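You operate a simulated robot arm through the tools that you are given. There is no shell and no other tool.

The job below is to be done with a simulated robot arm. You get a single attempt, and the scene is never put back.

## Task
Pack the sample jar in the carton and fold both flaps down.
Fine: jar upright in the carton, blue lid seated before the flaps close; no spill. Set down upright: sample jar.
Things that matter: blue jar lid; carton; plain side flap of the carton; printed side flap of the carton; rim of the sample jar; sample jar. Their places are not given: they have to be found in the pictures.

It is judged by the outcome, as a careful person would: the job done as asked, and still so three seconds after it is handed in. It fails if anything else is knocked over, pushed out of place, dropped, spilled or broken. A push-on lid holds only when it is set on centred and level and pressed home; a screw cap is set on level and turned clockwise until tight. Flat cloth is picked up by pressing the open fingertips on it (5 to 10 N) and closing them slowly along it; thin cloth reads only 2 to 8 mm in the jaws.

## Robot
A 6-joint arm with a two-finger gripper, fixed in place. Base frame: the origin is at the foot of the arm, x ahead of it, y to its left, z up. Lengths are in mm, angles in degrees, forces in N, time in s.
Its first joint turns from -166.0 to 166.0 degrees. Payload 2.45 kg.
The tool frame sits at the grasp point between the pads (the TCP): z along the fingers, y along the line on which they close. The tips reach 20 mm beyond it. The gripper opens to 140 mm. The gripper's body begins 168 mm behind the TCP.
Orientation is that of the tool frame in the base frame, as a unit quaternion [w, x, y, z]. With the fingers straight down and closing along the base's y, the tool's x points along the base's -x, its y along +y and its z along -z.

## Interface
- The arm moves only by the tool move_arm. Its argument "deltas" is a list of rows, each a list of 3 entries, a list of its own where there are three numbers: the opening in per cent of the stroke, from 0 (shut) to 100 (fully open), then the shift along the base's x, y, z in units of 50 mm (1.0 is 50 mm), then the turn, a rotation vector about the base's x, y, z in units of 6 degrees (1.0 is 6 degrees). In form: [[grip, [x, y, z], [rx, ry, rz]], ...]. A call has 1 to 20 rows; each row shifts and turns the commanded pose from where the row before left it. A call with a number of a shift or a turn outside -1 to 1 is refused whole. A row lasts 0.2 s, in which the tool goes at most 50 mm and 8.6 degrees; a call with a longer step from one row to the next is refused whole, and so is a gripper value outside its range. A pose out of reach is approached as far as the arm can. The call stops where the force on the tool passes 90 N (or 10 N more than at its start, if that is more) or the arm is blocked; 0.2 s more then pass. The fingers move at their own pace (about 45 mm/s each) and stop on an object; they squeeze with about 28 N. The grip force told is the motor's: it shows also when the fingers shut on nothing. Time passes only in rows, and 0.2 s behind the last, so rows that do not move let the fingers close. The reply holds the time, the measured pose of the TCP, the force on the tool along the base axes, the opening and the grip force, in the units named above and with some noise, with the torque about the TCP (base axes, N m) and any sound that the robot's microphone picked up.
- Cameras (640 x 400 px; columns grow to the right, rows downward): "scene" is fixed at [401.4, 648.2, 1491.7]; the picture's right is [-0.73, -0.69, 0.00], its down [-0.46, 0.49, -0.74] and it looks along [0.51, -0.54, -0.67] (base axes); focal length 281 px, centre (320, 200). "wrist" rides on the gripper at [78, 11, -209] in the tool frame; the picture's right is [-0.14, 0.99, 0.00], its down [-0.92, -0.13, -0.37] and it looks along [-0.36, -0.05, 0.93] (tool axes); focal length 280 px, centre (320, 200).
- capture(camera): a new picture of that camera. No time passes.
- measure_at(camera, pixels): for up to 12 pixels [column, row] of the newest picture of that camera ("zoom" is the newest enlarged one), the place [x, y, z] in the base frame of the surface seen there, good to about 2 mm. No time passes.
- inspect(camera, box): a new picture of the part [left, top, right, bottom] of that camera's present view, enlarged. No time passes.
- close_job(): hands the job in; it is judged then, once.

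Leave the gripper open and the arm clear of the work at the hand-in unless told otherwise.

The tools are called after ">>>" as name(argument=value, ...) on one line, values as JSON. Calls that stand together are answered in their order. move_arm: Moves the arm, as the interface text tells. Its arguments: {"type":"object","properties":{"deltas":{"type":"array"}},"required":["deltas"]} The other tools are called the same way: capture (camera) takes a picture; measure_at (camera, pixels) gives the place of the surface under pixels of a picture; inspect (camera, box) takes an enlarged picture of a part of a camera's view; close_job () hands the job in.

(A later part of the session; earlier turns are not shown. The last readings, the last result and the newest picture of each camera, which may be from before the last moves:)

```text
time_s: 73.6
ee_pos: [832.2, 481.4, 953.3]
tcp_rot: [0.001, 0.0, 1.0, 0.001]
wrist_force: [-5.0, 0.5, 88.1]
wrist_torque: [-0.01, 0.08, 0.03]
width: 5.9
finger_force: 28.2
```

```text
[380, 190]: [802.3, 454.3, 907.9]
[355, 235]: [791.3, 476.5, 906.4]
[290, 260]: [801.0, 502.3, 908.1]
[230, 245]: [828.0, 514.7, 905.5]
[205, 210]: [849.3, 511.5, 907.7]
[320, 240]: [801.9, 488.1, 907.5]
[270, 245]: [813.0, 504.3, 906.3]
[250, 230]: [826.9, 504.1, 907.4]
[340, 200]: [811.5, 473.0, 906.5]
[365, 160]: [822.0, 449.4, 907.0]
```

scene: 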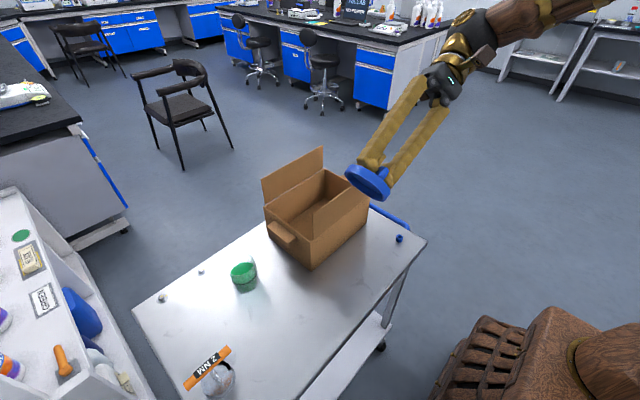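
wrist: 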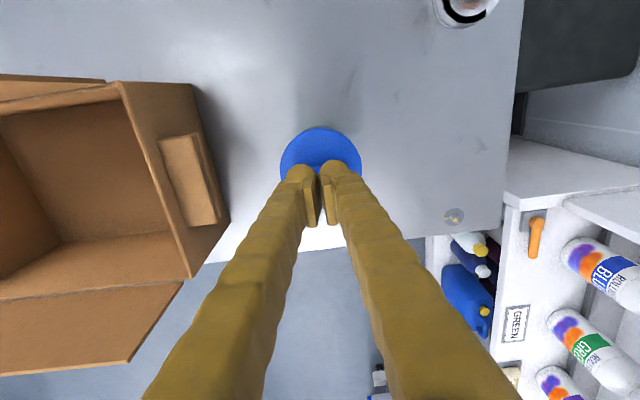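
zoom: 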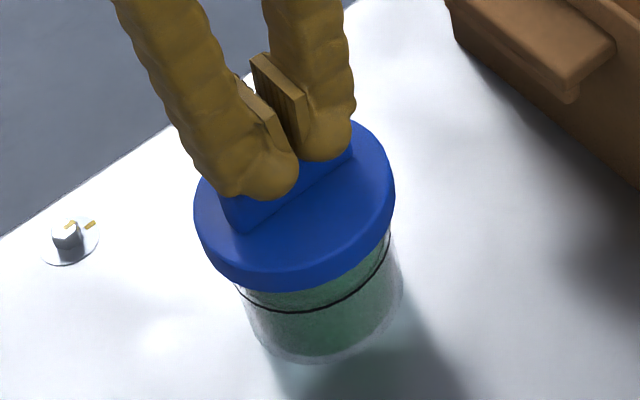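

88 N pressed squarely on the bar, with the lid top still level at 907. Now a hold test: I'll rise, turn back to close across the bar, and regrip.

>>> move_arm(deltas=[[0, [0, 0, 0.1], [0, 0, 0]], [0, [0, 0, 0.4], [0, 0, 0]], [10, [0, 0, 0.2], [0, 0, 1]], [28, [0, 0, 0], [0, 0, 1]], [28, [0, 0, 0], [0, 0, 1]], [28, [0, 0, 0], [0, 0, 1]], [28, [0, 0, 0], [0, 0, 1]], [28, [0, 0, 0], [0, 0, 1]], [28, [0, 0, 0], [0, 0, 1]], [28, [0, 0, 0], [0, 0, 1]], [28, [0, 0, 0], [0, 0, 1]], [28, [0, 0, 0], [0, 0, 1]], [28, [0, 0, 0], [0, 0, 1]], [28, [0, 0, 0], [0, 0, 1]], [28, [0, 0, 0], [0, 0, 1]], [28, [0, 0, 0], [0, 0, 1]], [28, [0, 0, 0], [0, 0, 1]], [28, [0, 0, 0], [0, 0, 0]]])

>>> capture(camera="wrist")

>>> inspect(camera="wrist", box=[265, 110, 375, 230])

```text
time_s: 77.4
ee_pos: [831.7, 481.5, 985.7]
tcp_rot: [0.001, -0.707, 0.707, -0.001]
wrist_force: [0.2, 0.6, -0.6]
wrist_torque: [0.0, -0.03, -0.02]
width: 39.2
finger_force: 0.2
```

```text
taken
```

wrist: 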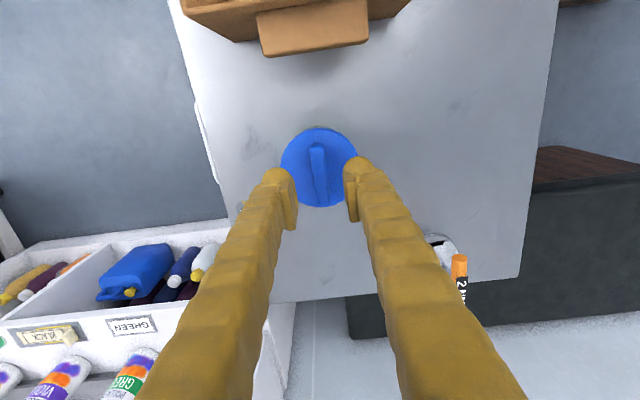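

```text
3.33 times, centred on (320, 170) of wrist
```

zoom: 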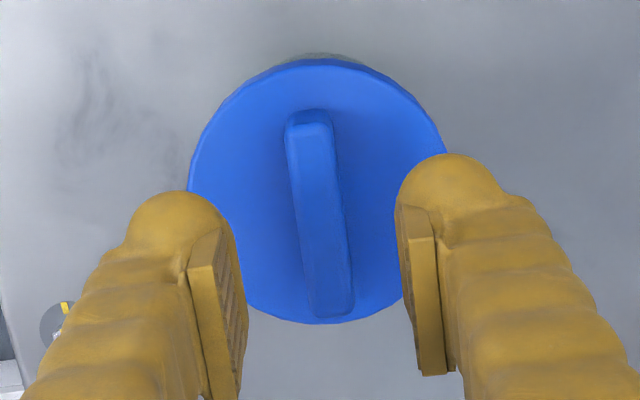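

The lid is centred between the fingers. I'll lower over the bar to z≈931 and close.

>>> move_arm(deltas=[[28, [0, 0, -0.4], [0, 0, 0]], [28, [0, 0, -0.4], [0, 0, 0]], [28, [0, 0, -0.2], [0, 0, 0]], [28, [0, 0, -0.08], [0, 0, 0]], [28, [0, 0, 0], [0, 0, 0]], [12, [0, 0, 0], [0, 0, 0]], [0, [0, 0, 0], [0, 0, 0]], [0, [0, 0, 0], [0, 0, 0]], [0, [0, 0, 0], [0, 0, 0]]])

```text
time_s: 79.4
ee_pos: [831.5, 481.9, 930.6]
tcp_rot: [0.0, 0.707, -0.707, 0.0]
wrist_force: [0.0, 0.7, 0.0]
wrist_torque: [0.05, -0.01, -0.03]
width: 12.4
finger_force: 28.3
```

The bar is gripped again with no net force. I'll lift 3 mm to test the hold.

>>> move_arm(deltas=[[0, [0, 0, 0.02], [0, 0, 0]], [0, [0, 0, 0.02], [0, 0, 0]], [0, [0, 0, 0.02], [0, 0, 0]], [0, [0, 0, 0], [0, 0, 0]]])

>>> inspect(camera="scene", box=[215, 230, 275, 300])

```text
time_s: 80.4
ee_pos: [832.0, 481.2, 932.6]
tcp_rot: [0.0, 0.707, -0.707, 0.001]
wrist_force: [-0.7, 0.7, -0.4]
wrist_torque: [-0.03, 0.0, -0.01]
width: 12.1
finger_force: 27.9
```

```text
5.71 times, centred on (245, 265) of scene
```

zoom: 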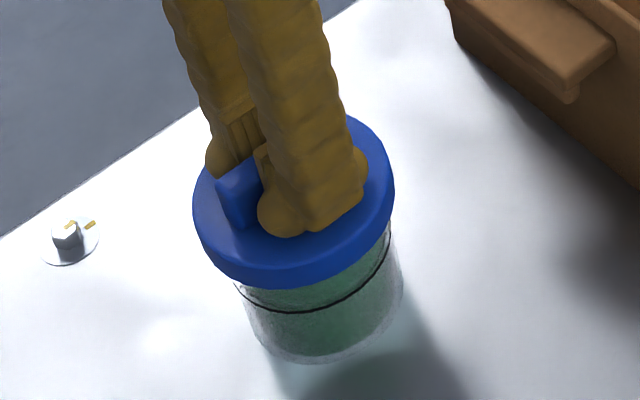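

The force is only the lid's weight and the lid rose, so pressing does not latch it even at 88 N. I'll try turning again, this time with very light contact so the jar stays still and the lid turns relative to it. First I'll lower back to about 3 N.

>>> move_arm(deltas=[[0, [0, 0, -0.03], [0, 0, 0]], [0, [0, 0, -0.03], [0, 0, 0]], [0, [0, 0, -0.004], [0, 0, 0]], [0, [0, 0, 0], [0, 0, 0]]])

```text
time_s: 81.4
ee_pos: [831.2, 481.1, 931.6]
tcp_rot: [0.0, -0.707, 0.707, 0.001]
wrist_force: [-1.5, 1.0, 7.6]
wrist_torque: [-0.02, 0.02, -0.02]
width: 12.4
finger_force: 27.8
```

Contact is at 7.6 N with no tilting torque. I'll ease up 0.2 mm and turn clockwise 120°.

>>> move_arm(deltas=[[0, [0, 0, 0.004], [0, 0, -0.5]], [0, [0, 0, 0], [0, 0, -1]], [0, [0, 0, 0], [0, 0, -1]], [0, [0, 0, 0], [0, 0, -1]], [0, [0, 0, 0], [0, 0, -1]], [0, [0, 0, 0], [0, 0, -1]], [0, [0, 0, 0], [0, 0, -1]], [0, [0, 0, 0], [0, 0, -1]], [0, [0, 0, 0], [0, 0, -1]], [0, [0, 0, 0], [0, 0, -1]], [0, [0, 0, 0], [0, 0, -1]], [0, [0, 0, 0], [0, 0, -1]], [0, [0, 0, 0], [0, 0, -1]], [0, [0, 0, 0], [0, 0, -1]], [0, [0, 0, 0], [0, 0, -1]], [0, [0, 0, 0], [0, 0, -1]]])

>>> inspect(camera="scene", box=[215, 230, 275, 300])

```text
time_s: 84.8
ee_pos: [831.8, 482.3, 930.5]
tcp_rot: [0.0, 0.028, 1.0, 0.001]
wrist_force: [0.4, -0.9, 1.7]
wrist_torque: [-0.02, 0.04, 0.0]
width: 12.5
finger_force: 28.0
```

```text
5.71 times, centred on (245, 265) of scene
```

zoom: 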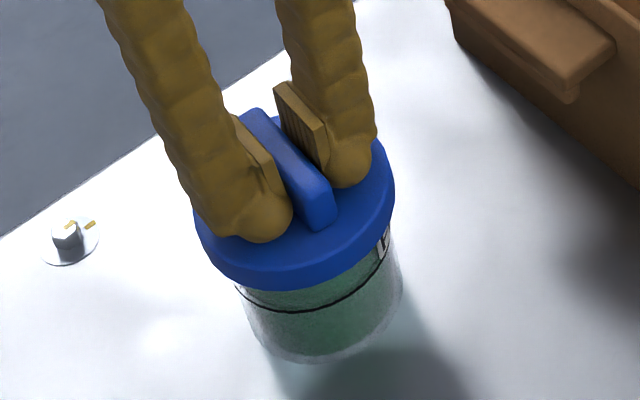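

A printed label has come into view on the jar's right side at (385,240). I'll zoom in and read it.

>>> inspect(camera="scene", box=[245, 255, 270, 275])

>>> capture(camera="wrist")

```text
16.00 times, centred on (258, 265) of scene
```

zoom: 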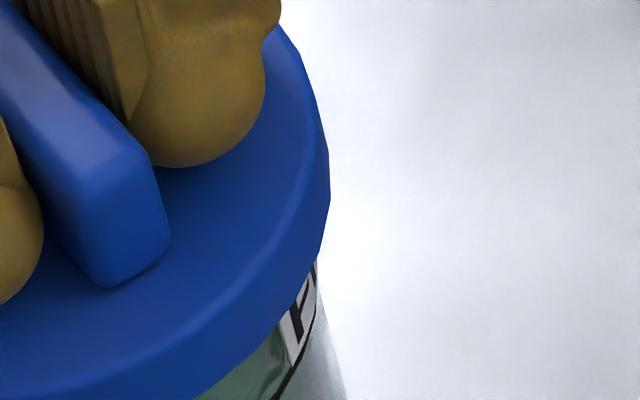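

```text
taken
```

wrist: 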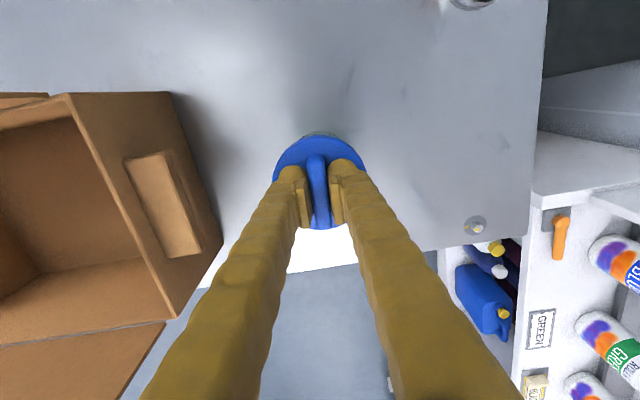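

Part of a label is visible beside the black line, but it isn't readable yet. I'll keep turning clockwise another 96° with light contact, which also brings the label round.

>>> move_arm(deltas=[[0, [0, 0, -0.004], [0, 0, -1]], [0, [0, 0, 0], [0, 0, -1]], [0, [0, 0, 0], [0, 0, -1]], [0, [0, 0, 0], [0, 0, -1]], [0, [0, 0, 0], [0, 0, -1]], [0, [0, 0, 0], [0, 0, -1]], [0, [0, 0, 0], [0, 0, -1]], [0, [0, 0, 0], [0, 0, -1]], [0, [0, 0, 0], [0, 0, -1]], [0, [0, 0, 0], [0, 0, -1]], [0, [0, 0, 0], [0, 0, -1]], [0, [0, 0, 0], [0, 0, -1]], [0, [0, 0, 0], [0, 0, -1]], [0, [0, 0, 0], [0, 0, -1]], [0, [0, 0, 0], [0, 0, -1]], [0, [0, 0, 0], [0, 0, -1]], [0, [0, 0, 0], [0, 0, 0]]])

>>> inspect(camera="scene", box=[215, 230, 275, 300])

```text
time_s: 88.4
ee_pos: [831.3, 481.2, 929.5]
tcp_rot: [0.0, 0.761, 0.649, 0.0]
wrist_force: [1.1, -0.1, 5.4]
wrist_torque: [-0.05, -0.03, 0.0]
width: 12.2
finger_force: 28.5
```

```text
5.71 times, centred on (245, 265) of scene
```

zoom: 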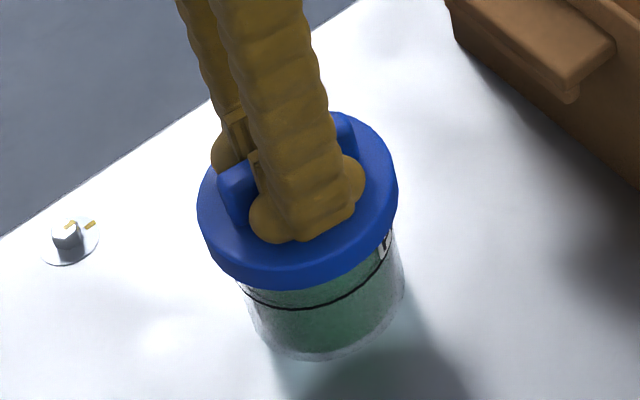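

The label barely moved this time, so the lid turned about 96° relative to a still jar, with no torque. Another lift test will show whether it engaged.

>>> move_arm(deltas=[[0, [0, 0, 0.02], [0, 0, 0]], [0, [0, 0, 0.02], [0, 0, 0]], [0, [0, 0, 0.03], [0, 0, 0]], [0, [0, 0, 0], [0, 0, 0]]])

>>> inspect(camera="scene", box=[215, 230, 275, 300])

>>> measure_at(camera="zoom", pixels=[[205, 215], [225, 240], [255, 260], [300, 258], [350, 235], [380, 200], [390, 180], [300, 345], [370, 300]])

```text
time_s: 89.4
ee_pos: [831.4, 481.5, 935.2]
tcp_rot: [0.001, 0.76, 0.65, 0.0]
wrist_force: [-0.3, -0.8, -0.1]
wrist_torque: [-0.02, -0.01, 0.0]
width: 12.1
finger_force: 27.9
```

```text
5.71 times, centred on (245, 265) of scene
```

zoom: 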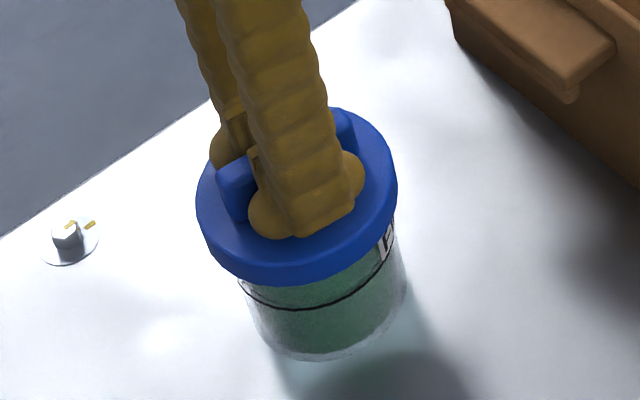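

```text
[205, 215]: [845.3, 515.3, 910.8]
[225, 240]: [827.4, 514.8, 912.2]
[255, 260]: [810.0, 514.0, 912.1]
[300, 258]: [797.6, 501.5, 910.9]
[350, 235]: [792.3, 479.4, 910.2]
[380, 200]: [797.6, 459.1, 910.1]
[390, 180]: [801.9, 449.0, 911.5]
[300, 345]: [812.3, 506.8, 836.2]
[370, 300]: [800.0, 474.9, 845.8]
```

The lid still lifts freely, so it rests on its 12 mm skirt and doesn't latch. It also overhangs the jar, so fingers can't grip the glass from above with the lid on. I'll set the lid back on the table, put the open jar in the carton, then cap and press it there before folding the flaps. First, lift clear of the jar.

>>> move_arm(deltas=[[0, [0, 0, 0.1], [0, 0, 0.5]], [0, [0, 0, 0.3], [0, 0, 1]], [0, [0, 0, 0.5], [0, 0, 0]], [0, [0, 0, 0.4], [0, 0, 0]], [0, [0.02, 0.3, 0], [0, 0, 0]], [0, [0.03, 0.5, 0], [0, 0, 0]], [0, [0.04, 0.6, 0], [0, 0, 0]], [0, [0.04, 0.6, 0], [0, 0, 0]], [0, [0.03, 0.4, 0], [0, 0, 0]], [0, [0.02, 0.22, 0], [0, 0, 0]], [0, [0, 0, 0], [0, 0, 0]]])

>>> capture(camera="scene")

```text
time_s: 91.8
ee_pos: [841.0, 612.7, 997.5]
tcp_rot: [0.001, 0.707, 0.707, -0.001]
wrist_force: [-0.2, 0.4, 0.4]
wrist_torque: [-0.03, -0.02, -0.01]
width: 12.3
finger_force: 27.9
```

```text
taken
```

scene: 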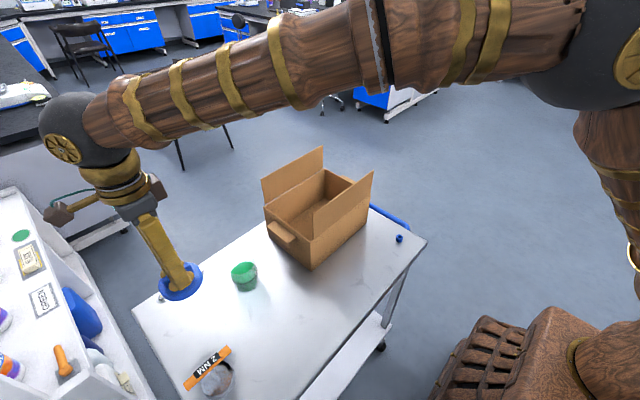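

The lid is above its old spot, and the jar stands upright and clear. I'll lower the lid to just above the table.

>>> move_arm(deltas=[[0, [0, 0, -0.6], [0, 0, 0]], [0, [0, 0, -0.7], [0, 0, 0]], [0, [0, 0, -0.7], [0, 0, 0]], [0, [0, 0, -0.4], [0, 0, 0]], [0, [0, 0, -0.2], [0, 0, 0]], [0, [0, 0, -0.1], [0, 0, 0]], [0, [0, 0, 0], [0, 0, 0]]])

>>> move_arm(deltas=[[0, [0, 0, -0.02], [0, 0, 0]], [0, [0, 0, -0.02], [0, 0, 0]], [0, [0, 0, 0], [0, 0, 0]]])

```text
time_s: 93.4
ee_pos: [842.0, 613.2, 862.9]
tcp_rot: [0.001, 0.707, 0.707, 0.0]
wrist_force: [1.0, -0.6, 0.4]
wrist_torque: [0.01, 0.0, 0.01]
width: 12.2
finger_force: 27.3
```

```text
time_s: 94.2
ee_pos: [840.3, 612.9, 861.9]
tcp_rot: [-0.001, 0.708, 0.707, 0.0]
wrist_force: [0.4, 0.1, 0.3]
wrist_torque: [0.05, -0.02, 0.01]
width: 12.5
finger_force: 27.9
```

There is no contact at 861.9, so I'll go on down in 1 mm steps.

>>> move_arm(deltas=[[0, [0, 0, -0.02], [0, 0, 0]], [0, [0, 0, -0.02], [0, 0, 0]], [0, [0, 0, 0], [0, 0, 0]]])

>>> move_arm(deltas=[[0, [0, 0, -0.02], [0, 0, 0]], [0, [0, 0, 0], [0, 0, 0]]])

```text
time_s: 95.0
ee_pos: [840.1, 612.7, 860.1]
tcp_rot: [-0.001, 0.707, 0.707, 0.0]
wrist_force: [0.8, 0.2, -0.6]
wrist_torque: [0.01, -0.01, -0.01]
width: 12.3
finger_force: 28.1
```

```text
time_s: 95.6
ee_pos: [840.0, 613.5, 859.2]
tcp_rot: [0.0, 0.707, 0.707, 0.001]
wrist_force: [0.0, 0.1, -0.7]
wrist_torque: [0.0, -0.03, 0.0]
width: 12.3
finger_force: 27.5
```

>>> move_arm(deltas=[[0, [0, 0, -0.02], [0, 0, 0]], [0, [0, 0, -0.01], [0, 0, 0]], [0, [0, 0, 0], [0, 0, 0]]])

```text
time_s: 96.4
ee_pos: [840.5, 612.3, 858.2]
tcp_rot: [0.0, 0.707, 0.707, 0.001]
wrist_force: [0.6, -1.3, -1.0]
wrist_torque: [-0.01, 0.0, -0.01]
width: 12.2
finger_force: 28.0
```

Still no contact at 858. I'll take one more small step.

>>> move_arm(deltas=[[0, [0, 0, -0.02], [0, 0, 0]], [0, [0, 0, -0.01], [0, 0, 0]], [0, [0, 0, 0], [0, 0, 0]]])

```text
time_s: 97.2
ee_pos: [841.2, 613.5, 858.3]
tcp_rot: [0.0, 0.707, 0.707, 0.0]
wrist_force: [-3.9, 3.1, 19.5]
wrist_torque: [-0.07, 0.05, -0.03]
width: 12.2
finger_force: 28.0
```

The lid is on the table at 19.5 N. I'll ease up 1 mm, open, and rise.

>>> move_arm(deltas=[[0, [0, 0, 0.015], [0, 0, 0]], [12, [0, 0, 0], [0, 0, 0]], [25, [0, 0, 0], [0, 0, 0]], [30, [0, 0, 0], [0, 0, 0]], [30, [0, 0, 0.2], [0, 0, 0]], [30, [0, 0, 0.5], [0, 0, 0]], [30, [0, 0, 0.9], [0, 0, 0]], [30, [0, 0, 0.9], [0, 0, 0]], [30, [0, 0, 0.6], [0, 0, 0]], [30, [0, 0, 0], [0, 0, 0]]])

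>>> capture(camera="scene")

```text
time_s: 99.4
ee_pos: [841.1, 613.5, 1011.4]
tcp_rot: [0.0, 0.707, 0.707, -0.001]
wrist_force: [0.8, 0.0, 0.3]
wrist_torque: [0.0, 0.02, -0.02]
width: 42.0
finger_force: 0.2
```

```text
taken
```

scene: 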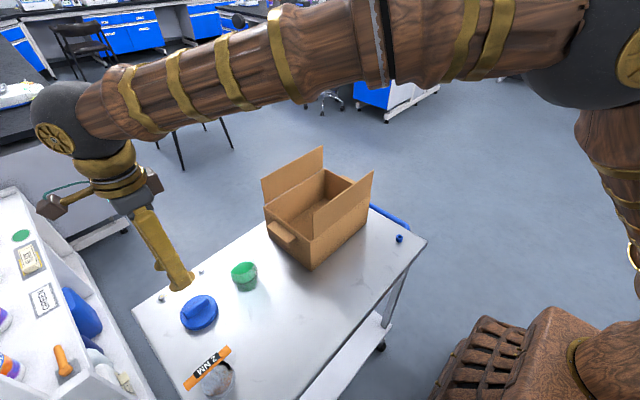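

The lid is back on the table, upright and flat. I'll read the jar's label while it's in clear view.

>>> inspect(camera="scene", box=[225, 255, 265, 295])

>>> inspect(camera="scene", box=[255, 140, 385, 275])

```text
10.00 times, centred on (245, 275) of scene
```

zoom: 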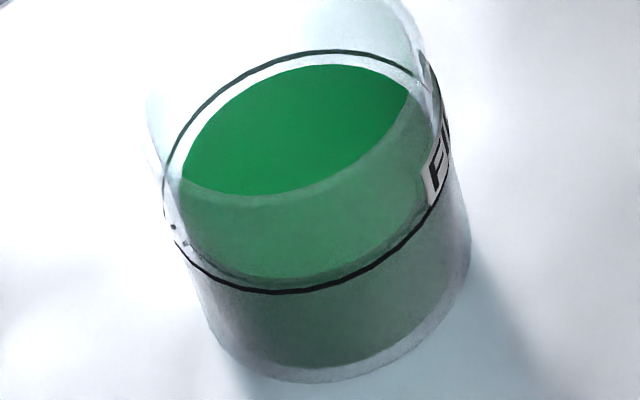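

```text
2.96 times, centred on (320, 208) of scene
```

zoom: 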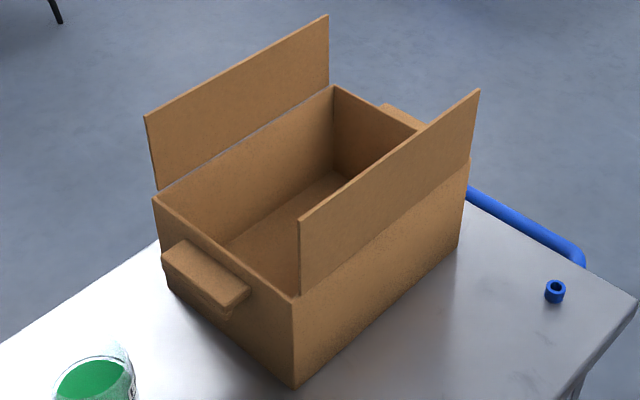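

The label reads "FI…", the fill mark, so it's no instruction for the lid. Next I'll measure the carton's walls, floor and flaps in this zoom.

>>> measure_at(camera="zoom", pixels=[[294, 299], [157, 201], [300, 200], [280, 215], [320, 180], [260, 235], [250, 200], [370, 130], [334, 90], [417, 128], [200, 180], [225, 255]])

>>> measure_at(camera="zoom", pixels=[[148, 118], [325, 20], [160, 182], [326, 75], [303, 220], [476, 95], [302, 285], [465, 165], [240, 110], [400, 190], [210, 272], [400, 115]])

```text
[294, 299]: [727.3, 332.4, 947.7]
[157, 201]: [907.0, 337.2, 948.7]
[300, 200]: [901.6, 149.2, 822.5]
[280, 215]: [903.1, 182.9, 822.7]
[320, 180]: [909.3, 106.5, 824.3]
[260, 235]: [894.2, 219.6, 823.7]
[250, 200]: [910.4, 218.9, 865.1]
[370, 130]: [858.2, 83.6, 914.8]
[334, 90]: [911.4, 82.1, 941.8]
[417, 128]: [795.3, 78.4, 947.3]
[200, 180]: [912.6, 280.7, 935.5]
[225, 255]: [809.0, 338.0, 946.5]
```

```text
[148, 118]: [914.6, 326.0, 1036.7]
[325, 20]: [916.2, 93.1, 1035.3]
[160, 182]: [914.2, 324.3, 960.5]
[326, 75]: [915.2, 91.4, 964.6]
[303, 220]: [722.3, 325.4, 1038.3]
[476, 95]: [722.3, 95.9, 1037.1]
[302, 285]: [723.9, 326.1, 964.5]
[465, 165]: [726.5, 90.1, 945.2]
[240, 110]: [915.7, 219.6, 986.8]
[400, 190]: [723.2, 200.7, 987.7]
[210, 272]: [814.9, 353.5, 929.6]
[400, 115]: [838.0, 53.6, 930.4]
```

The carton interior is about x 731–909 and y 84–332, with the floor at 823.5 and the wall top at 947. The flaps stand vertical at x≈723 and x≈915 up to z 1037. I'll move over the jar, turn to close along y and open to 98 mm.

>>> move_arm(deltas=[[50, [-0.013, -0.17, 0], [0, 0, 1]], [70, [-0.013, -0.17, 0], [0, 0, 1]], [70, [-0.013, -0.17, 0], [0, 0, 1]], [70, [-0.013, -0.17, 0], [0, 0, 1]], [70, [-0.013, -0.17, 0], [0, 0, 1]], [70, [-0.013, -0.17, 0], [0, 0, 1]], [70, [-0.013, -0.17, 0], [0, 0, 1]], [70, [-0.013, -0.17, 0], [0, 0, 1]], [70, [-0.013, -0.17, 0], [0, 0, 1]], [70, [-0.013, -0.17, 0], [0, 0, 1]], [70, [-0.013, -0.17, 0], [0, 0, 1]], [70, [-0.013, -0.17, 0], [0, 0, 1]], [70, [-0.013, -0.17, 0], [0, 0, 1]], [70, [-0.013, -0.17, 0], [0, 0, 1]], [70, [-0.013, -0.17, 0], [0, 0, 1]], [70, [0, -0.09, 0], [0, 0, 0]], [70, [0, 0, 0], [0, 0, 0]]])

>>> capture(camera="wrist")

>>> inspect(camera="wrist", box=[260, 90, 380, 220])

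```text
time_s: 103.0
ee_pos: [829.4, 479.9, 1012.3]
tcp_rot: [0.0, 0.0, 1.0, 0.0]
wrist_force: [-0.4, 0.7, 0.0]
wrist_torque: [0.01, -0.01, 0.03]
width: 98.0
finger_force: 0.0
```

```text
taken
```

wrist: 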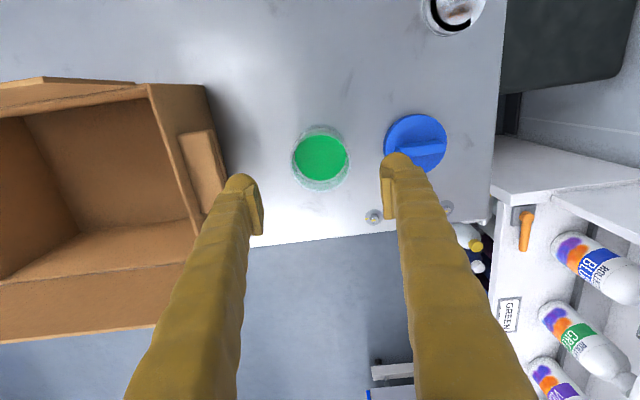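

```text
3.08 times, centred on (320, 155) of wrist
```

zoom: 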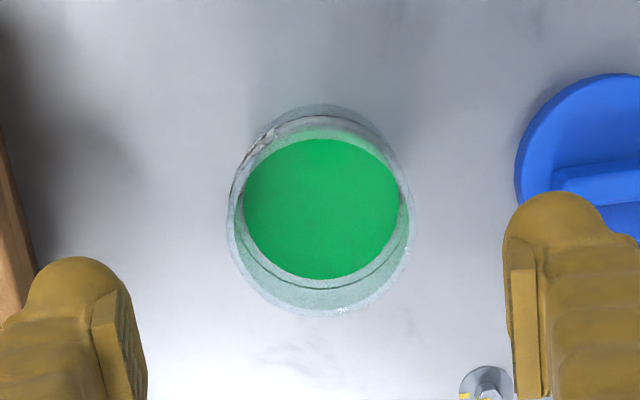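

The jar is centred between the fingers and the lid is clear of the right finger. I'll measure the liquid edge to get the jar centre.

>>> measure_at(camera="zoom", pixels=[[246, 205], [396, 205], [320, 142], [322, 276], [268, 155], [376, 160], [270, 258], [376, 256], [250, 180], [392, 180], [300, 277], [345, 275]])

```text
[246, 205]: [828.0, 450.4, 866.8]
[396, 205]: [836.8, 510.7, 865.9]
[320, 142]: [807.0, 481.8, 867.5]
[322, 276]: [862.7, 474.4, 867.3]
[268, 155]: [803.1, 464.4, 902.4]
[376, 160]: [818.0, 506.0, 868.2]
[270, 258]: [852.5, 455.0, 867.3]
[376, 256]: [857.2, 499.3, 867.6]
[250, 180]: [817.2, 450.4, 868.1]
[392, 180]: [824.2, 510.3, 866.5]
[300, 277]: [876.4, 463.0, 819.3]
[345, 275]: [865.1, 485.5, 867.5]
```

The jar centre is about (832,480.5). I'll shift +2 mm in x, lower to z≈873 so the pads sit on the upper glass wall, and keep the fingers open.

>>> move_arm(deltas=[[70, [0.04, 0.01, -0.4], [0, 0, 0]], [70, [0, 0, -0.6], [0, 0, 0]], [70, [0, 0, -0.6], [0, 0, 0]], [70, [0, 0, -0.6], [0, 0, 0]], [70, [0, 0, -0.4], [0, 0, 0]], [70, [0, 0, -0.18], [0, 0, 0]], [70, [0, 0, 0], [0, 0, 0]]])

>>> inspect(camera="scene", box=[205, 230, 285, 310])

>>> capture(camera="wrist")

```text
time_s: 104.6
ee_pos: [831.6, 482.5, 871.4]
tcp_rot: [0.0, 0.0, 1.0, 0.0]
wrist_force: [0.2, -0.5, 0.0]
wrist_torque: [-0.01, 0.01, -0.02]
width: 98.0
finger_force: 0.0
```

```text
5.00 times, centred on (245, 270) of scene
```

zoom: 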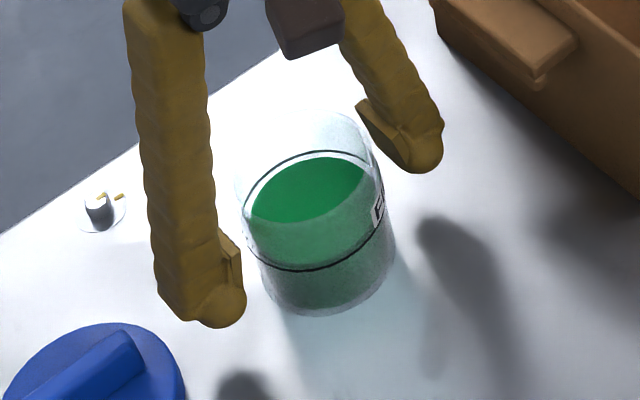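

```text
taken
```

wrist: 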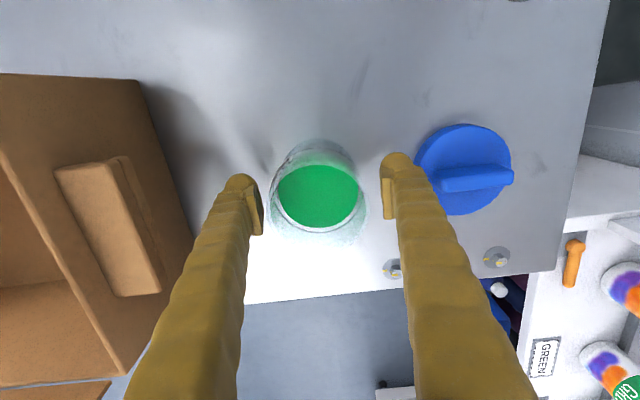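

The fingers straddle the jar evenly, without touching. I'll close gently on the glass.

>>> move_arm(deltas=[[62, [0, 0, 0], [0, 0, 0]], [56, [0, 0, 0], [0, 0, 0]], [53, [0, 0, 0], [0, 0, 0]], [50, [0, 0, 0], [0, 0, 0]], [46, [0, 0, 0], [0, 0, 0]], [42, [0, 0, 0], [0, 0, 0]], [42, [0, 0, 0], [0, 0, 0]]])

>>> inspect(camera="scene", box=[205, 230, 285, 310])

```text
time_s: 106.2
ee_pos: [831.8, 482.9, 872.8]
tcp_rot: [0.0, 0.0, 1.0, 0.0]
wrist_force: [-0.2, -1.4, 1.6]
wrist_torque: [0.1, 0.01, 0.03]
width: 76.4
finger_force: 27.9
```

```text
5.00 times, centred on (245, 270) of scene
```

zoom: 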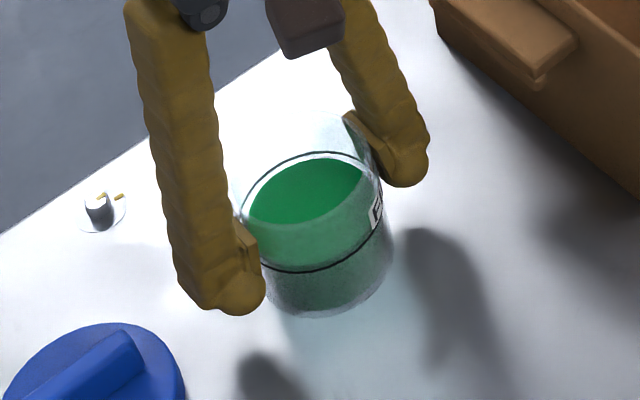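

The jar is held at 76.4 mm with 28 N. I'll lift a few mm first to confirm it comes up straight.

>>> move_arm(deltas=[[42, [0, 0, 0.02], [0, 0, 0]], [42, [0, 0, 0.04], [0, 0, 0]], [42, [0, 0, 0.06], [0, 0, 0]], [42, [0, 0, 0.06], [0, 0, 0]], [42, [0, 0, 0.02], [0, 0, 0]], [42, [0, 0, 0], [0, 0, 0]]])

>>> inspect(camera="scene", box=[205, 230, 285, 310])

```text
time_s: 107.6
ee_pos: [831.8, 479.7, 882.2]
tcp_rot: [0.001, 0.0, 1.0, 0.0]
wrist_force: [0.2, -0.5, -3.4]
wrist_torque: [-0.01, 0.0, 0.0]
width: 76.6
finger_force: 28.7
```

```text
5.00 times, centred on (245, 270) of scene
```

zoom: 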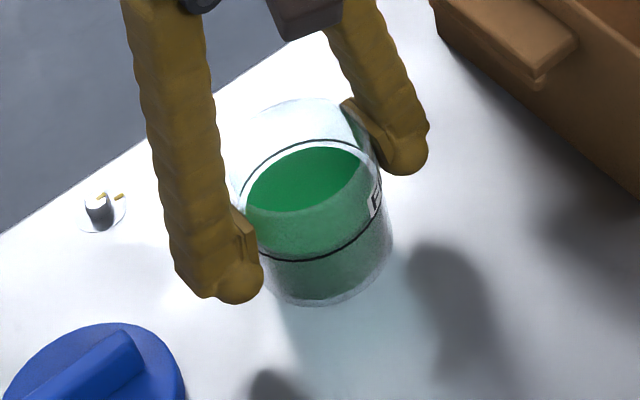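

The jar comes up level and weighs 3.4 N. I'll raise it smoothly so its bottom is well above the carton wall.

>>> move_arm(deltas=[[42, [0, 0, 0.08], [0, 0, 0]], [42, [0, 0, 0.16], [0, 0, 0]], [42, [0, 0, 0.24], [0, 0, 0]], [42, [0, 0, 0.3], [0, 0, 0]], [42, [0, 0, 0.34], [0, 0, 0]], [42, [0, 0, 0.34], [0, 0, 0]], [42, [0, 0, 0.34], [0, 0, 0]], [42, [0, 0, 0.34], [0, 0, 0]], [42, [0, 0, 0.3], [0, 0, 0]], [42, [0, 0, 0.24], [0, 0, 0]], [42, [0, 0, 0.2], [0, 0, 0]], [42, [0, 0, 0.14], [0, 0, 0]], [42, [0, 0, 0.08], [0, 0, 0]], [42, [0, 0, 0.02], [0, 0, 0]], [42, [0, 0, 0], [0, 0, 0]]])

>>> capture(camera="scene")

```text
time_s: 110.8
ee_pos: [833.0, 481.2, 1040.5]
tcp_rot: [0.0, 0.0, 1.0, 0.0]
wrist_force: [-0.1, 0.3, -3.0]
wrist_torque: [-0.04, -0.01, -0.03]
width: 76.4
finger_force: 27.6
```

```text
taken
```

scene: 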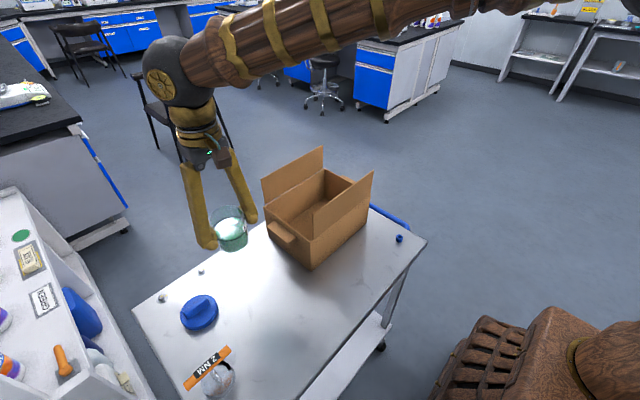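

The jar is raised, but the green looks paler in this picture. I'll zoom in on it right away to check the liquid.

>>> inspect(camera="scene", box=[190, 195, 270, 265])

>>> capture(camera="wrist")

```text
5.71 times, centred on (230, 230) of scene
```

zoom: 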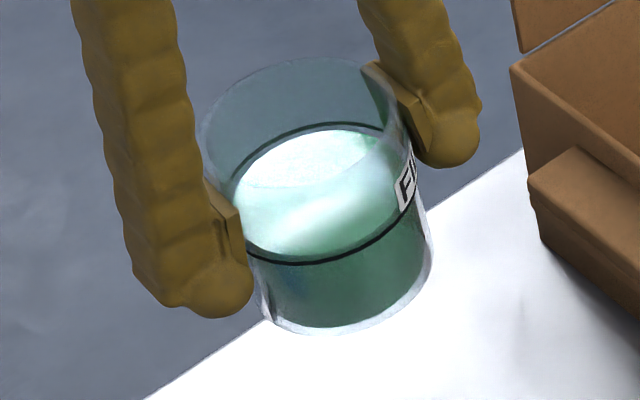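

```text
taken
```

wrist: 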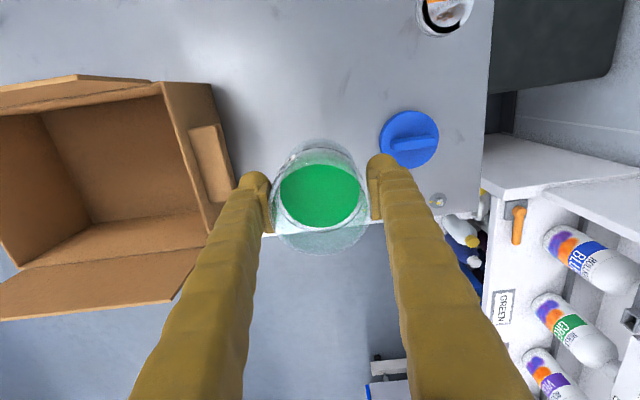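

That's only a bright reflection on the liquid surface. The wrist view shows it green and level at the fill line. Next I'll carry the jar in -y over the carton's centre, smoothly.

>>> move_arm(deltas=[[42, [-0.02, -0.08, 0], [0, 0, 0]], [42, [-0.02, -0.18, 0], [0, 0, 0]], [42, [-0.02, -0.28, 0], [0, 0, 0]], [42, [-0.02, -0.38, 0], [0, 0, 0]], [42, [-0.02, -0.44, 0], [0, 0, 0]], [42, [-0.02, -0.48, 0], [0, 0, 0]], [42, [-0.02, -0.5, 0], [0, 0, 0]], [42, [-0.02, -0.5, 0], [0, 0, 0]], [42, [-0.02, -0.5, 0], [0, 0, 0]], [42, [-0.02, -0.48, 0], [0, 0, 0]], [42, [-0.02, -0.44, 0], [0, 0, 0]], [42, [-0.02, -0.38, 0], [0, 0, 0]], [42, [-0.02, -0.3, 0], [0, 0, 0]], [42, [-0.02, -0.24, 0], [0, 0, 0]], [42, [0, -0.16, 0], [0, 0, 0]], [42, [0, -0.08, 0], [0, 0, 0]], [42, [0, -0.04, 0], [0, 0, 0]], [42, [0, 0, 0], [0, 0, 0]], [42, [0, 0, 0], [0, 0, 0]]])

>>> capture(camera="wrist")

>>> inspect(camera="scene", box=[250, 110, 390, 270])

```text
time_s: 114.8
ee_pos: [817.9, 207.9, 1039.4]
tcp_rot: [0.0, 0.0, 1.0, 0.0]
wrist_force: [0.7, -0.2, -4.2]
wrist_torque: [0.0, -0.01, 0.01]
width: 76.4
finger_force: 28.0
```

```text
taken
```

wrist: 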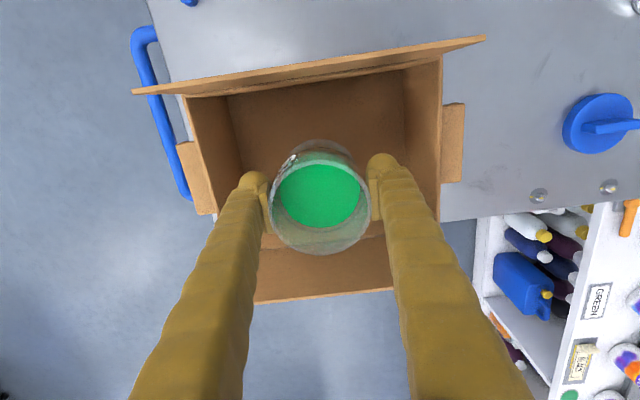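

```text
2.50 times, centred on (320, 190) of scene
```

zoom: 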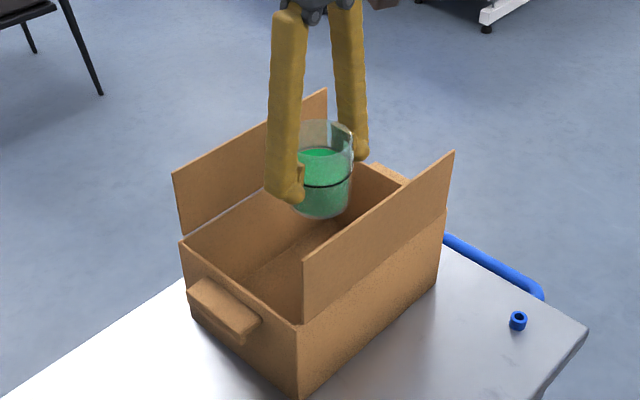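

The jar hangs level over the carton's middle at (818,208), clear of both flaps. I'll lower it smoothly to about 10 mm above the floor.

>>> move_arm(deltas=[[42, [0, 0, -0.08], [0, 0, 0]], [42, [0, 0, -0.18], [0, 0, 0]], [42, [0, 0, -0.26], [0, 0, 0]], [42, [0, 0, -0.32], [0, 0, 0]], [42, [0, 0, -0.34], [0, 0, 0]], [42, [0, 0, -0.34], [0, 0, 0]], [42, [0, 0, -0.34], [0, 0, 0]], [42, [0, 0, -0.34], [0, 0, 0]], [42, [0, 0, -0.3], [0, 0, 0]], [42, [0, 0, -0.24], [0, 0, 0]], [42, [0, 0, -0.16], [0, 0, 0]], [42, [0, 0, -0.08], [0, 0, 0]], [42, [0, 0, -0.04], [0, 0, 0]], [42, [0, 0, 0], [0, 0, 0]]])

>>> inspect(camera="scene", box=[250, 110, 390, 270])

```text
time_s: 117.8
ee_pos: [817.9, 208.5, 888.0]
tcp_rot: [0.0, 0.0, 1.0, 0.0]
wrist_force: [0.4, 0.6, -2.5]
wrist_torque: [0.0, 0.0, 0.0]
width: 76.6
finger_force: 28.2
```

```text
2.50 times, centred on (320, 190) of scene
```

zoom: 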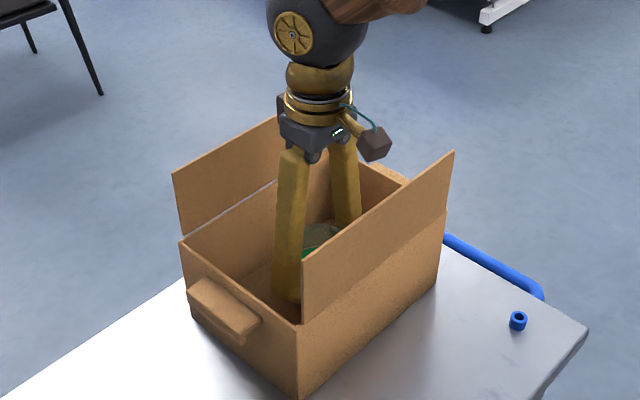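

It's all clear, with the camera stalk above the near flap. I'll lower the last few mm while watching for floor contact.

>>> move_arm(deltas=[[42, [0, 0, -0.04], [0, 0, 0]], [42, [0, 0, -0.04], [0, 0, 0]], [42, [0, 0, -0.04], [0, 0, 0]], [42, [0, 0, 0], [0, 0, 0]]])

>>> move_arm(deltas=[[42, [0, 0, -0.02], [0, 0, 0]], [42, [0, 0, -0.02], [0, 0, 0]], [42, [0, 0, 0], [0, 0, 0]]])

```text
time_s: 118.8
ee_pos: [817.7, 208.1, 880.7]
tcp_rot: [0.0, 0.0, 1.0, 0.0]
wrist_force: [0.5, 0.5, -3.6]
wrist_torque: [0.01, -0.01, -0.01]
width: 76.4
finger_force: 28.0
```

```text
time_s: 119.6
ee_pos: [816.9, 208.4, 880.3]
tcp_rot: [0.0, 0.0, 1.0, 0.0]
wrist_force: [-0.9, 0.2, -1.9]
wrist_torque: [0.0, 0.02, 0.01]
width: 76.0
finger_force: 27.8
```

>>> move_arm(deltas=[[42, [0, 0, -0.02], [0, 0, 0]], [42, [0, 0, -0.01], [0, 0, 0]], [42, [0, 0, 0], [0, 0, 0]]])

```text
time_s: 120.4
ee_pos: [816.7, 208.3, 878.2]
tcp_rot: [0.0, 0.0, 1.0, 0.0]
wrist_force: [-0.2, 0.6, -4.2]
wrist_torque: [-0.01, -0.02, 0.03]
width: 76.4
finger_force: 28.0
```

The jar's weight is still carried at z≈878. I'll take another 1.5 mm.

>>> move_arm(deltas=[[42, [0, 0, -0.02], [0, 0, 0]], [42, [0, 0, -0.01], [0, 0, 0]], [42, [0, 0, 0], [0, 0, 0]]])

```text
time_s: 121.2
ee_pos: [819.4, 207.7, 876.7]
tcp_rot: [0.001, 0.0, 1.0, 0.0]
wrist_force: [-6.4, 4.0, 19.0]
wrist_torque: [0.09, 0.28, 0.05]
width: 76.3
finger_force: 27.7
```

The jar is on the floor at 19 N. I'll ease up 0.8 mm, then open the fingers only a little.

>>> move_arm(deltas=[[42, [0, 0, 0.016], [0, 0, 0]], [42, [0, 0, 0], [0, 0, 0]]])

```text
time_s: 121.8
ee_pos: [818.3, 207.7, 877.0]
tcp_rot: [0.0, 0.0, 1.0, 0.0]
wrist_force: [5.7, -1.0, 9.0]
wrist_torque: [-0.05, -0.27, -0.02]
width: 76.5
finger_force: 28.5
```

9 N is still pressing. I'll ease another 0.4 mm and open.

>>> move_arm(deltas=[[42, [0, 0, 0.008], [0, 0, 0]], [42, [0, 0, 0], [0, 0, 0]], [57, [0, 0, 0], [0, 0, 0]], [60, [0, 0, 0], [0, 0, 0]], [64, [0, 0, 0], [0, 0, 0]], [68, [0, 0, 0], [0, 0, 0]], [68, [0, 0, 0], [0, 0, 0]]])

>>> capture(camera="wrist")

```text
time_s: 123.4
ee_pos: [816.7, 208.5, 878.0]
tcp_rot: [-0.001, 0.0, 1.0, 0.0]
wrist_force: [-0.3, -0.4, 0.0]
wrist_torque: [-0.01, 0.0, 0.0]
width: 94.9
finger_force: 0.1
```

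```text
taken
```

wrist: 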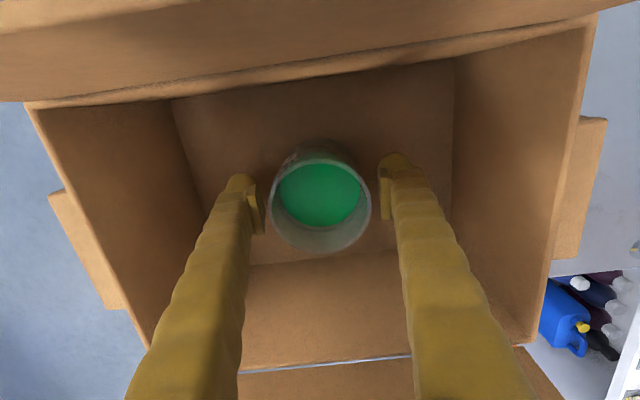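

The jar stands in the carton and the force is zero. I'll withdraw straight up.

>>> move_arm(deltas=[[68, [0, 0, 0.2], [0, 0, 0]], [68, [0, 0, 0.4], [0, 0, 0]], [68, [0, 0, 0.6], [0, 0, 0]], [68, [0, 0, 0.8], [0, 0, 0]], [68, [0, 0, 0.9], [0, 0, 0]], [68, [0, 0, 0.9], [0, 0, 0]], [68, [0, 0, 0.4], [0, 0, 0]], [68, [0, 0, 0], [0, 0, 0]]])

>>> capture(camera="wrist")

>>> inspect(camera="scene", box=[250, 130, 390, 270])

```text
time_s: 125.2
ee_pos: [819.3, 209.2, 1088.3]
tcp_rot: [0.0, 0.0, 1.0, 0.001]
wrist_force: [0.1, 0.1, -0.9]
wrist_torque: [-0.01, 0.03, 0.01]
width: 95.0
finger_force: 0.1
```

```text
taken
```

wrist: 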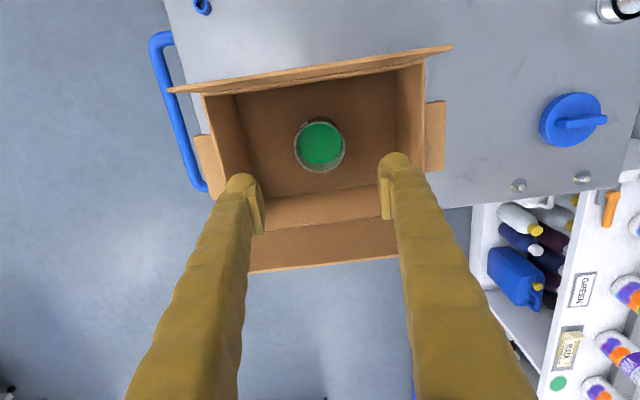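

```text
2.86 times, centred on (320, 200) of scene
```

zoom: 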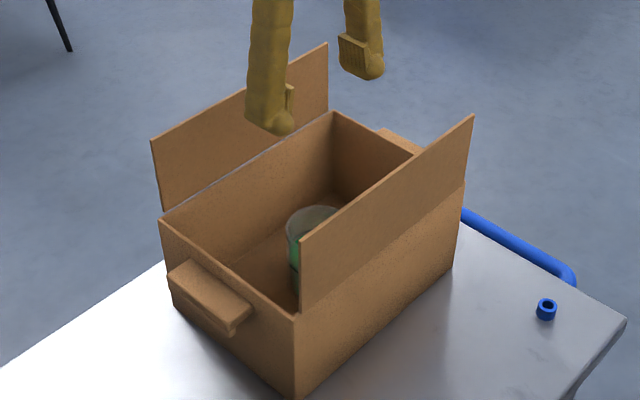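

The jar stands upright in the carton. I'll enlarge it from the wrist view and measure its centre and rim.

>>> inspect(camera="wrist", box=[280, 110, 360, 190])

```text
5.00 times, centred on (320, 150) of wrist
```

zoom: 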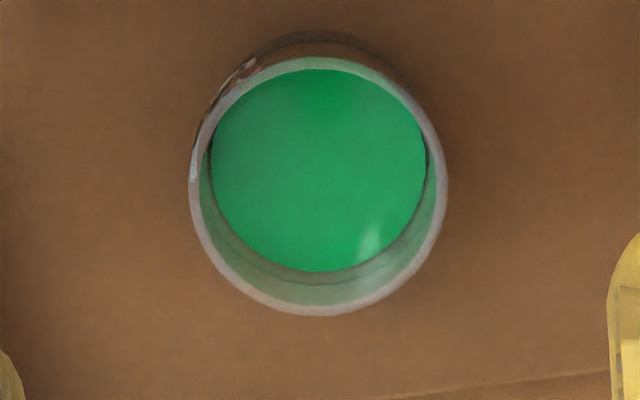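

The rim ring is clear against the cardboard. I'll measure points along it and along the liquid edge.

>>> measure_at(camera="zoom", pixels=[[193, 195], [443, 195], [318, 310], [318, 62], [222, 265], [410, 270], [232, 98], [410, 105], [203, 230], [435, 230], [265, 298], [375, 297]])

>>> measure_at(camera="zoom", pixels=[[213, 175], [424, 175], [318, 72], [318, 268], [245, 95], [395, 100], [240, 245], [390, 248], [221, 130], [416, 135], [285, 264], [355, 264]])

```text
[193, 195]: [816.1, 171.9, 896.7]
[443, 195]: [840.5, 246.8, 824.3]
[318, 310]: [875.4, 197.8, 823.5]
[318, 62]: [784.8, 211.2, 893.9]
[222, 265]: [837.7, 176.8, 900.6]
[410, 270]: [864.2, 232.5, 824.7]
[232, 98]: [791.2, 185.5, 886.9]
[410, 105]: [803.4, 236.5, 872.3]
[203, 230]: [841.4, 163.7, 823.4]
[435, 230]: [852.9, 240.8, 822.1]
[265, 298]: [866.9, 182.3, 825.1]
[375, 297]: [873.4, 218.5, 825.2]
```

```text
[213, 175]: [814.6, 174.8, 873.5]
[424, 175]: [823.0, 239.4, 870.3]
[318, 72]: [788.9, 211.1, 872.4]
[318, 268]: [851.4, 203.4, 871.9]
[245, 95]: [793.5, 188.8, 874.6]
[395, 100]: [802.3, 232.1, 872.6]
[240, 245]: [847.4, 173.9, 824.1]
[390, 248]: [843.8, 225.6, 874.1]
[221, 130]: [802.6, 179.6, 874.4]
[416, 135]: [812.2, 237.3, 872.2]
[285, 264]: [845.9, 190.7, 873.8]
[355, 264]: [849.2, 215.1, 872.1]
```

The liquid edge puts the jar near (819.5,206.6). The fingers centred it exactly in y when they released. To also centre it exactly in x, I'll turn the gripper 90° here, lower around the jar and close lightly once.

>>> move_arm(deltas=[[68, [0, 0, 0], [0, 0, 1]], [68, [0, 0, 0], [0, 0, 1]], [68, [0, 0, 0], [0, 0, 1]], [68, [0, 0, 0], [0, 0, 1]], [68, [0, 0, 0], [0, 0, 1]], [68, [0, 0, 0], [0, 0, 1]], [68, [0, 0, 0], [0, 0, 1]], [68, [0, 0, 0], [0, 0, 1]], [68, [0, 0, 0], [0, 0, 1]], [68, [0, 0, 0], [0, 0, 1]], [68, [0, 0, 0], [0, 0, 1]], [68, [0, 0, 0], [0, 0, 1]], [68, [0, 0, 0], [0, 0, 1]], [68, [0, 0, 0], [0, 0, 1]], [68, [0, 0, 0], [0, 0, 1]], [68, [0, 0, 0], [0, 0, 0]]])

>>> capture(camera="wrist")

```text
time_s: 128.6
ee_pos: [816.7, 207.5, 1088.0]
tcp_rot: [0.0, 0.707, -0.707, 0.0]
wrist_force: [0.0, -0.4, 0.7]
wrist_torque: [-0.01, 0.0, -0.01]
width: 95.4
finger_force: 0.1
```

```text
taken
```

wrist: 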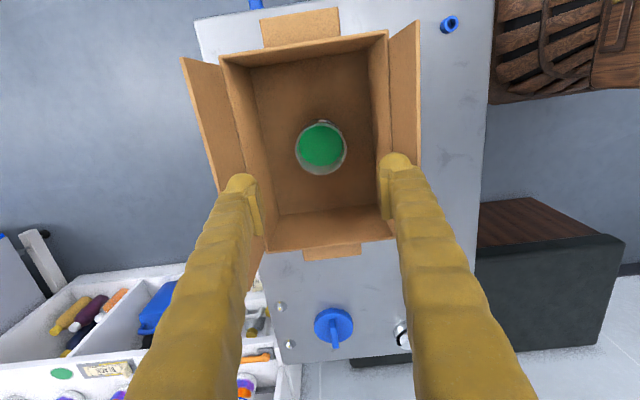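

The jar sits midway between the fingers and the flaps are clear on both sides. I'll lower around it to z≈882.

>>> move_arm(deltas=[[68, [0, 0, -0.4], [0, 0, 0]], [68, [0, 0, -0.6], [0, 0, 0]], [68, [0, 0, -0.6], [0, 0, 0]], [68, [0, 0, -0.6], [0, 0, 0]], [68, [0, 0, -0.6], [0, 0, 0]], [68, [0, 0, -0.5], [0, 0, 0]], [68, [0, 0, -0.4], [0, 0, 0]], [68, [0, 0, -0.26], [0, 0, 0]], [68, [0, 0, -0.16], [0, 0, 0]], [68, [0, 0, 0], [0, 0, 0]]])

>>> capture(camera="wrist")

```text
time_s: 130.8
ee_pos: [816.2, 207.8, 882.8]
tcp_rot: [0.0, -0.707, 0.707, 0.001]
wrist_force: [0.5, 0.8, -0.5]
wrist_torque: [-0.02, 0.0, -0.05]
width: 95.1
finger_force: 0.0
```

```text
taken
```

wrist: 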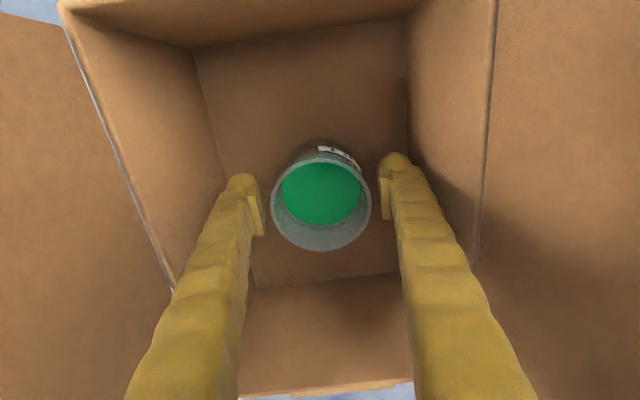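

Clear all around. I'll close slowly on the jar to centre it, then open again.

>>> move_arm(deltas=[[62, [0, 0, 0], [0, 0, 0]], [58, [0, 0, 0], [0, 0, 0]], [56, [0, 0, 0], [0, 0, 0]], [54, [0, 0, 0], [0, 0, 0]], [52, [0, 0, 0], [0, 0, 0]], [50, [0, 0, 0], [0, 0, 0]], [48, [0, 0, 0], [0, 0, 0]], [48, [0, 0, 0], [0, 0, 0]]])

>>> move_arm(deltas=[[56, [0, 0, 0], [0, 0, 0]], [60, [0, 0, 0], [0, 0, 0]], [64, [0, 0, 0], [0, 0, 0]], [68, [0, 0, 0], [0, 0, 0]], [68, [0, 0, 0], [0, 0, 0]]])

```text
time_s: 132.6
ee_pos: [818.2, 209.2, 883.4]
tcp_rot: [0.0, -0.707, 0.708, 0.0]
wrist_force: [-0.2, -0.6, -0.4]
wrist_torque: [-0.02, 0.01, 0.0]
width: 66.8
finger_force: 0.0
```

```text
time_s: 133.8
ee_pos: [817.1, 208.3, 882.3]
tcp_rot: [0.001, -0.707, 0.707, 0.001]
wrist_force: [-0.4, -0.5, 0.4]
wrist_torque: [-0.03, 0.0, -0.02]
width: 95.3
finger_force: 0.1
```

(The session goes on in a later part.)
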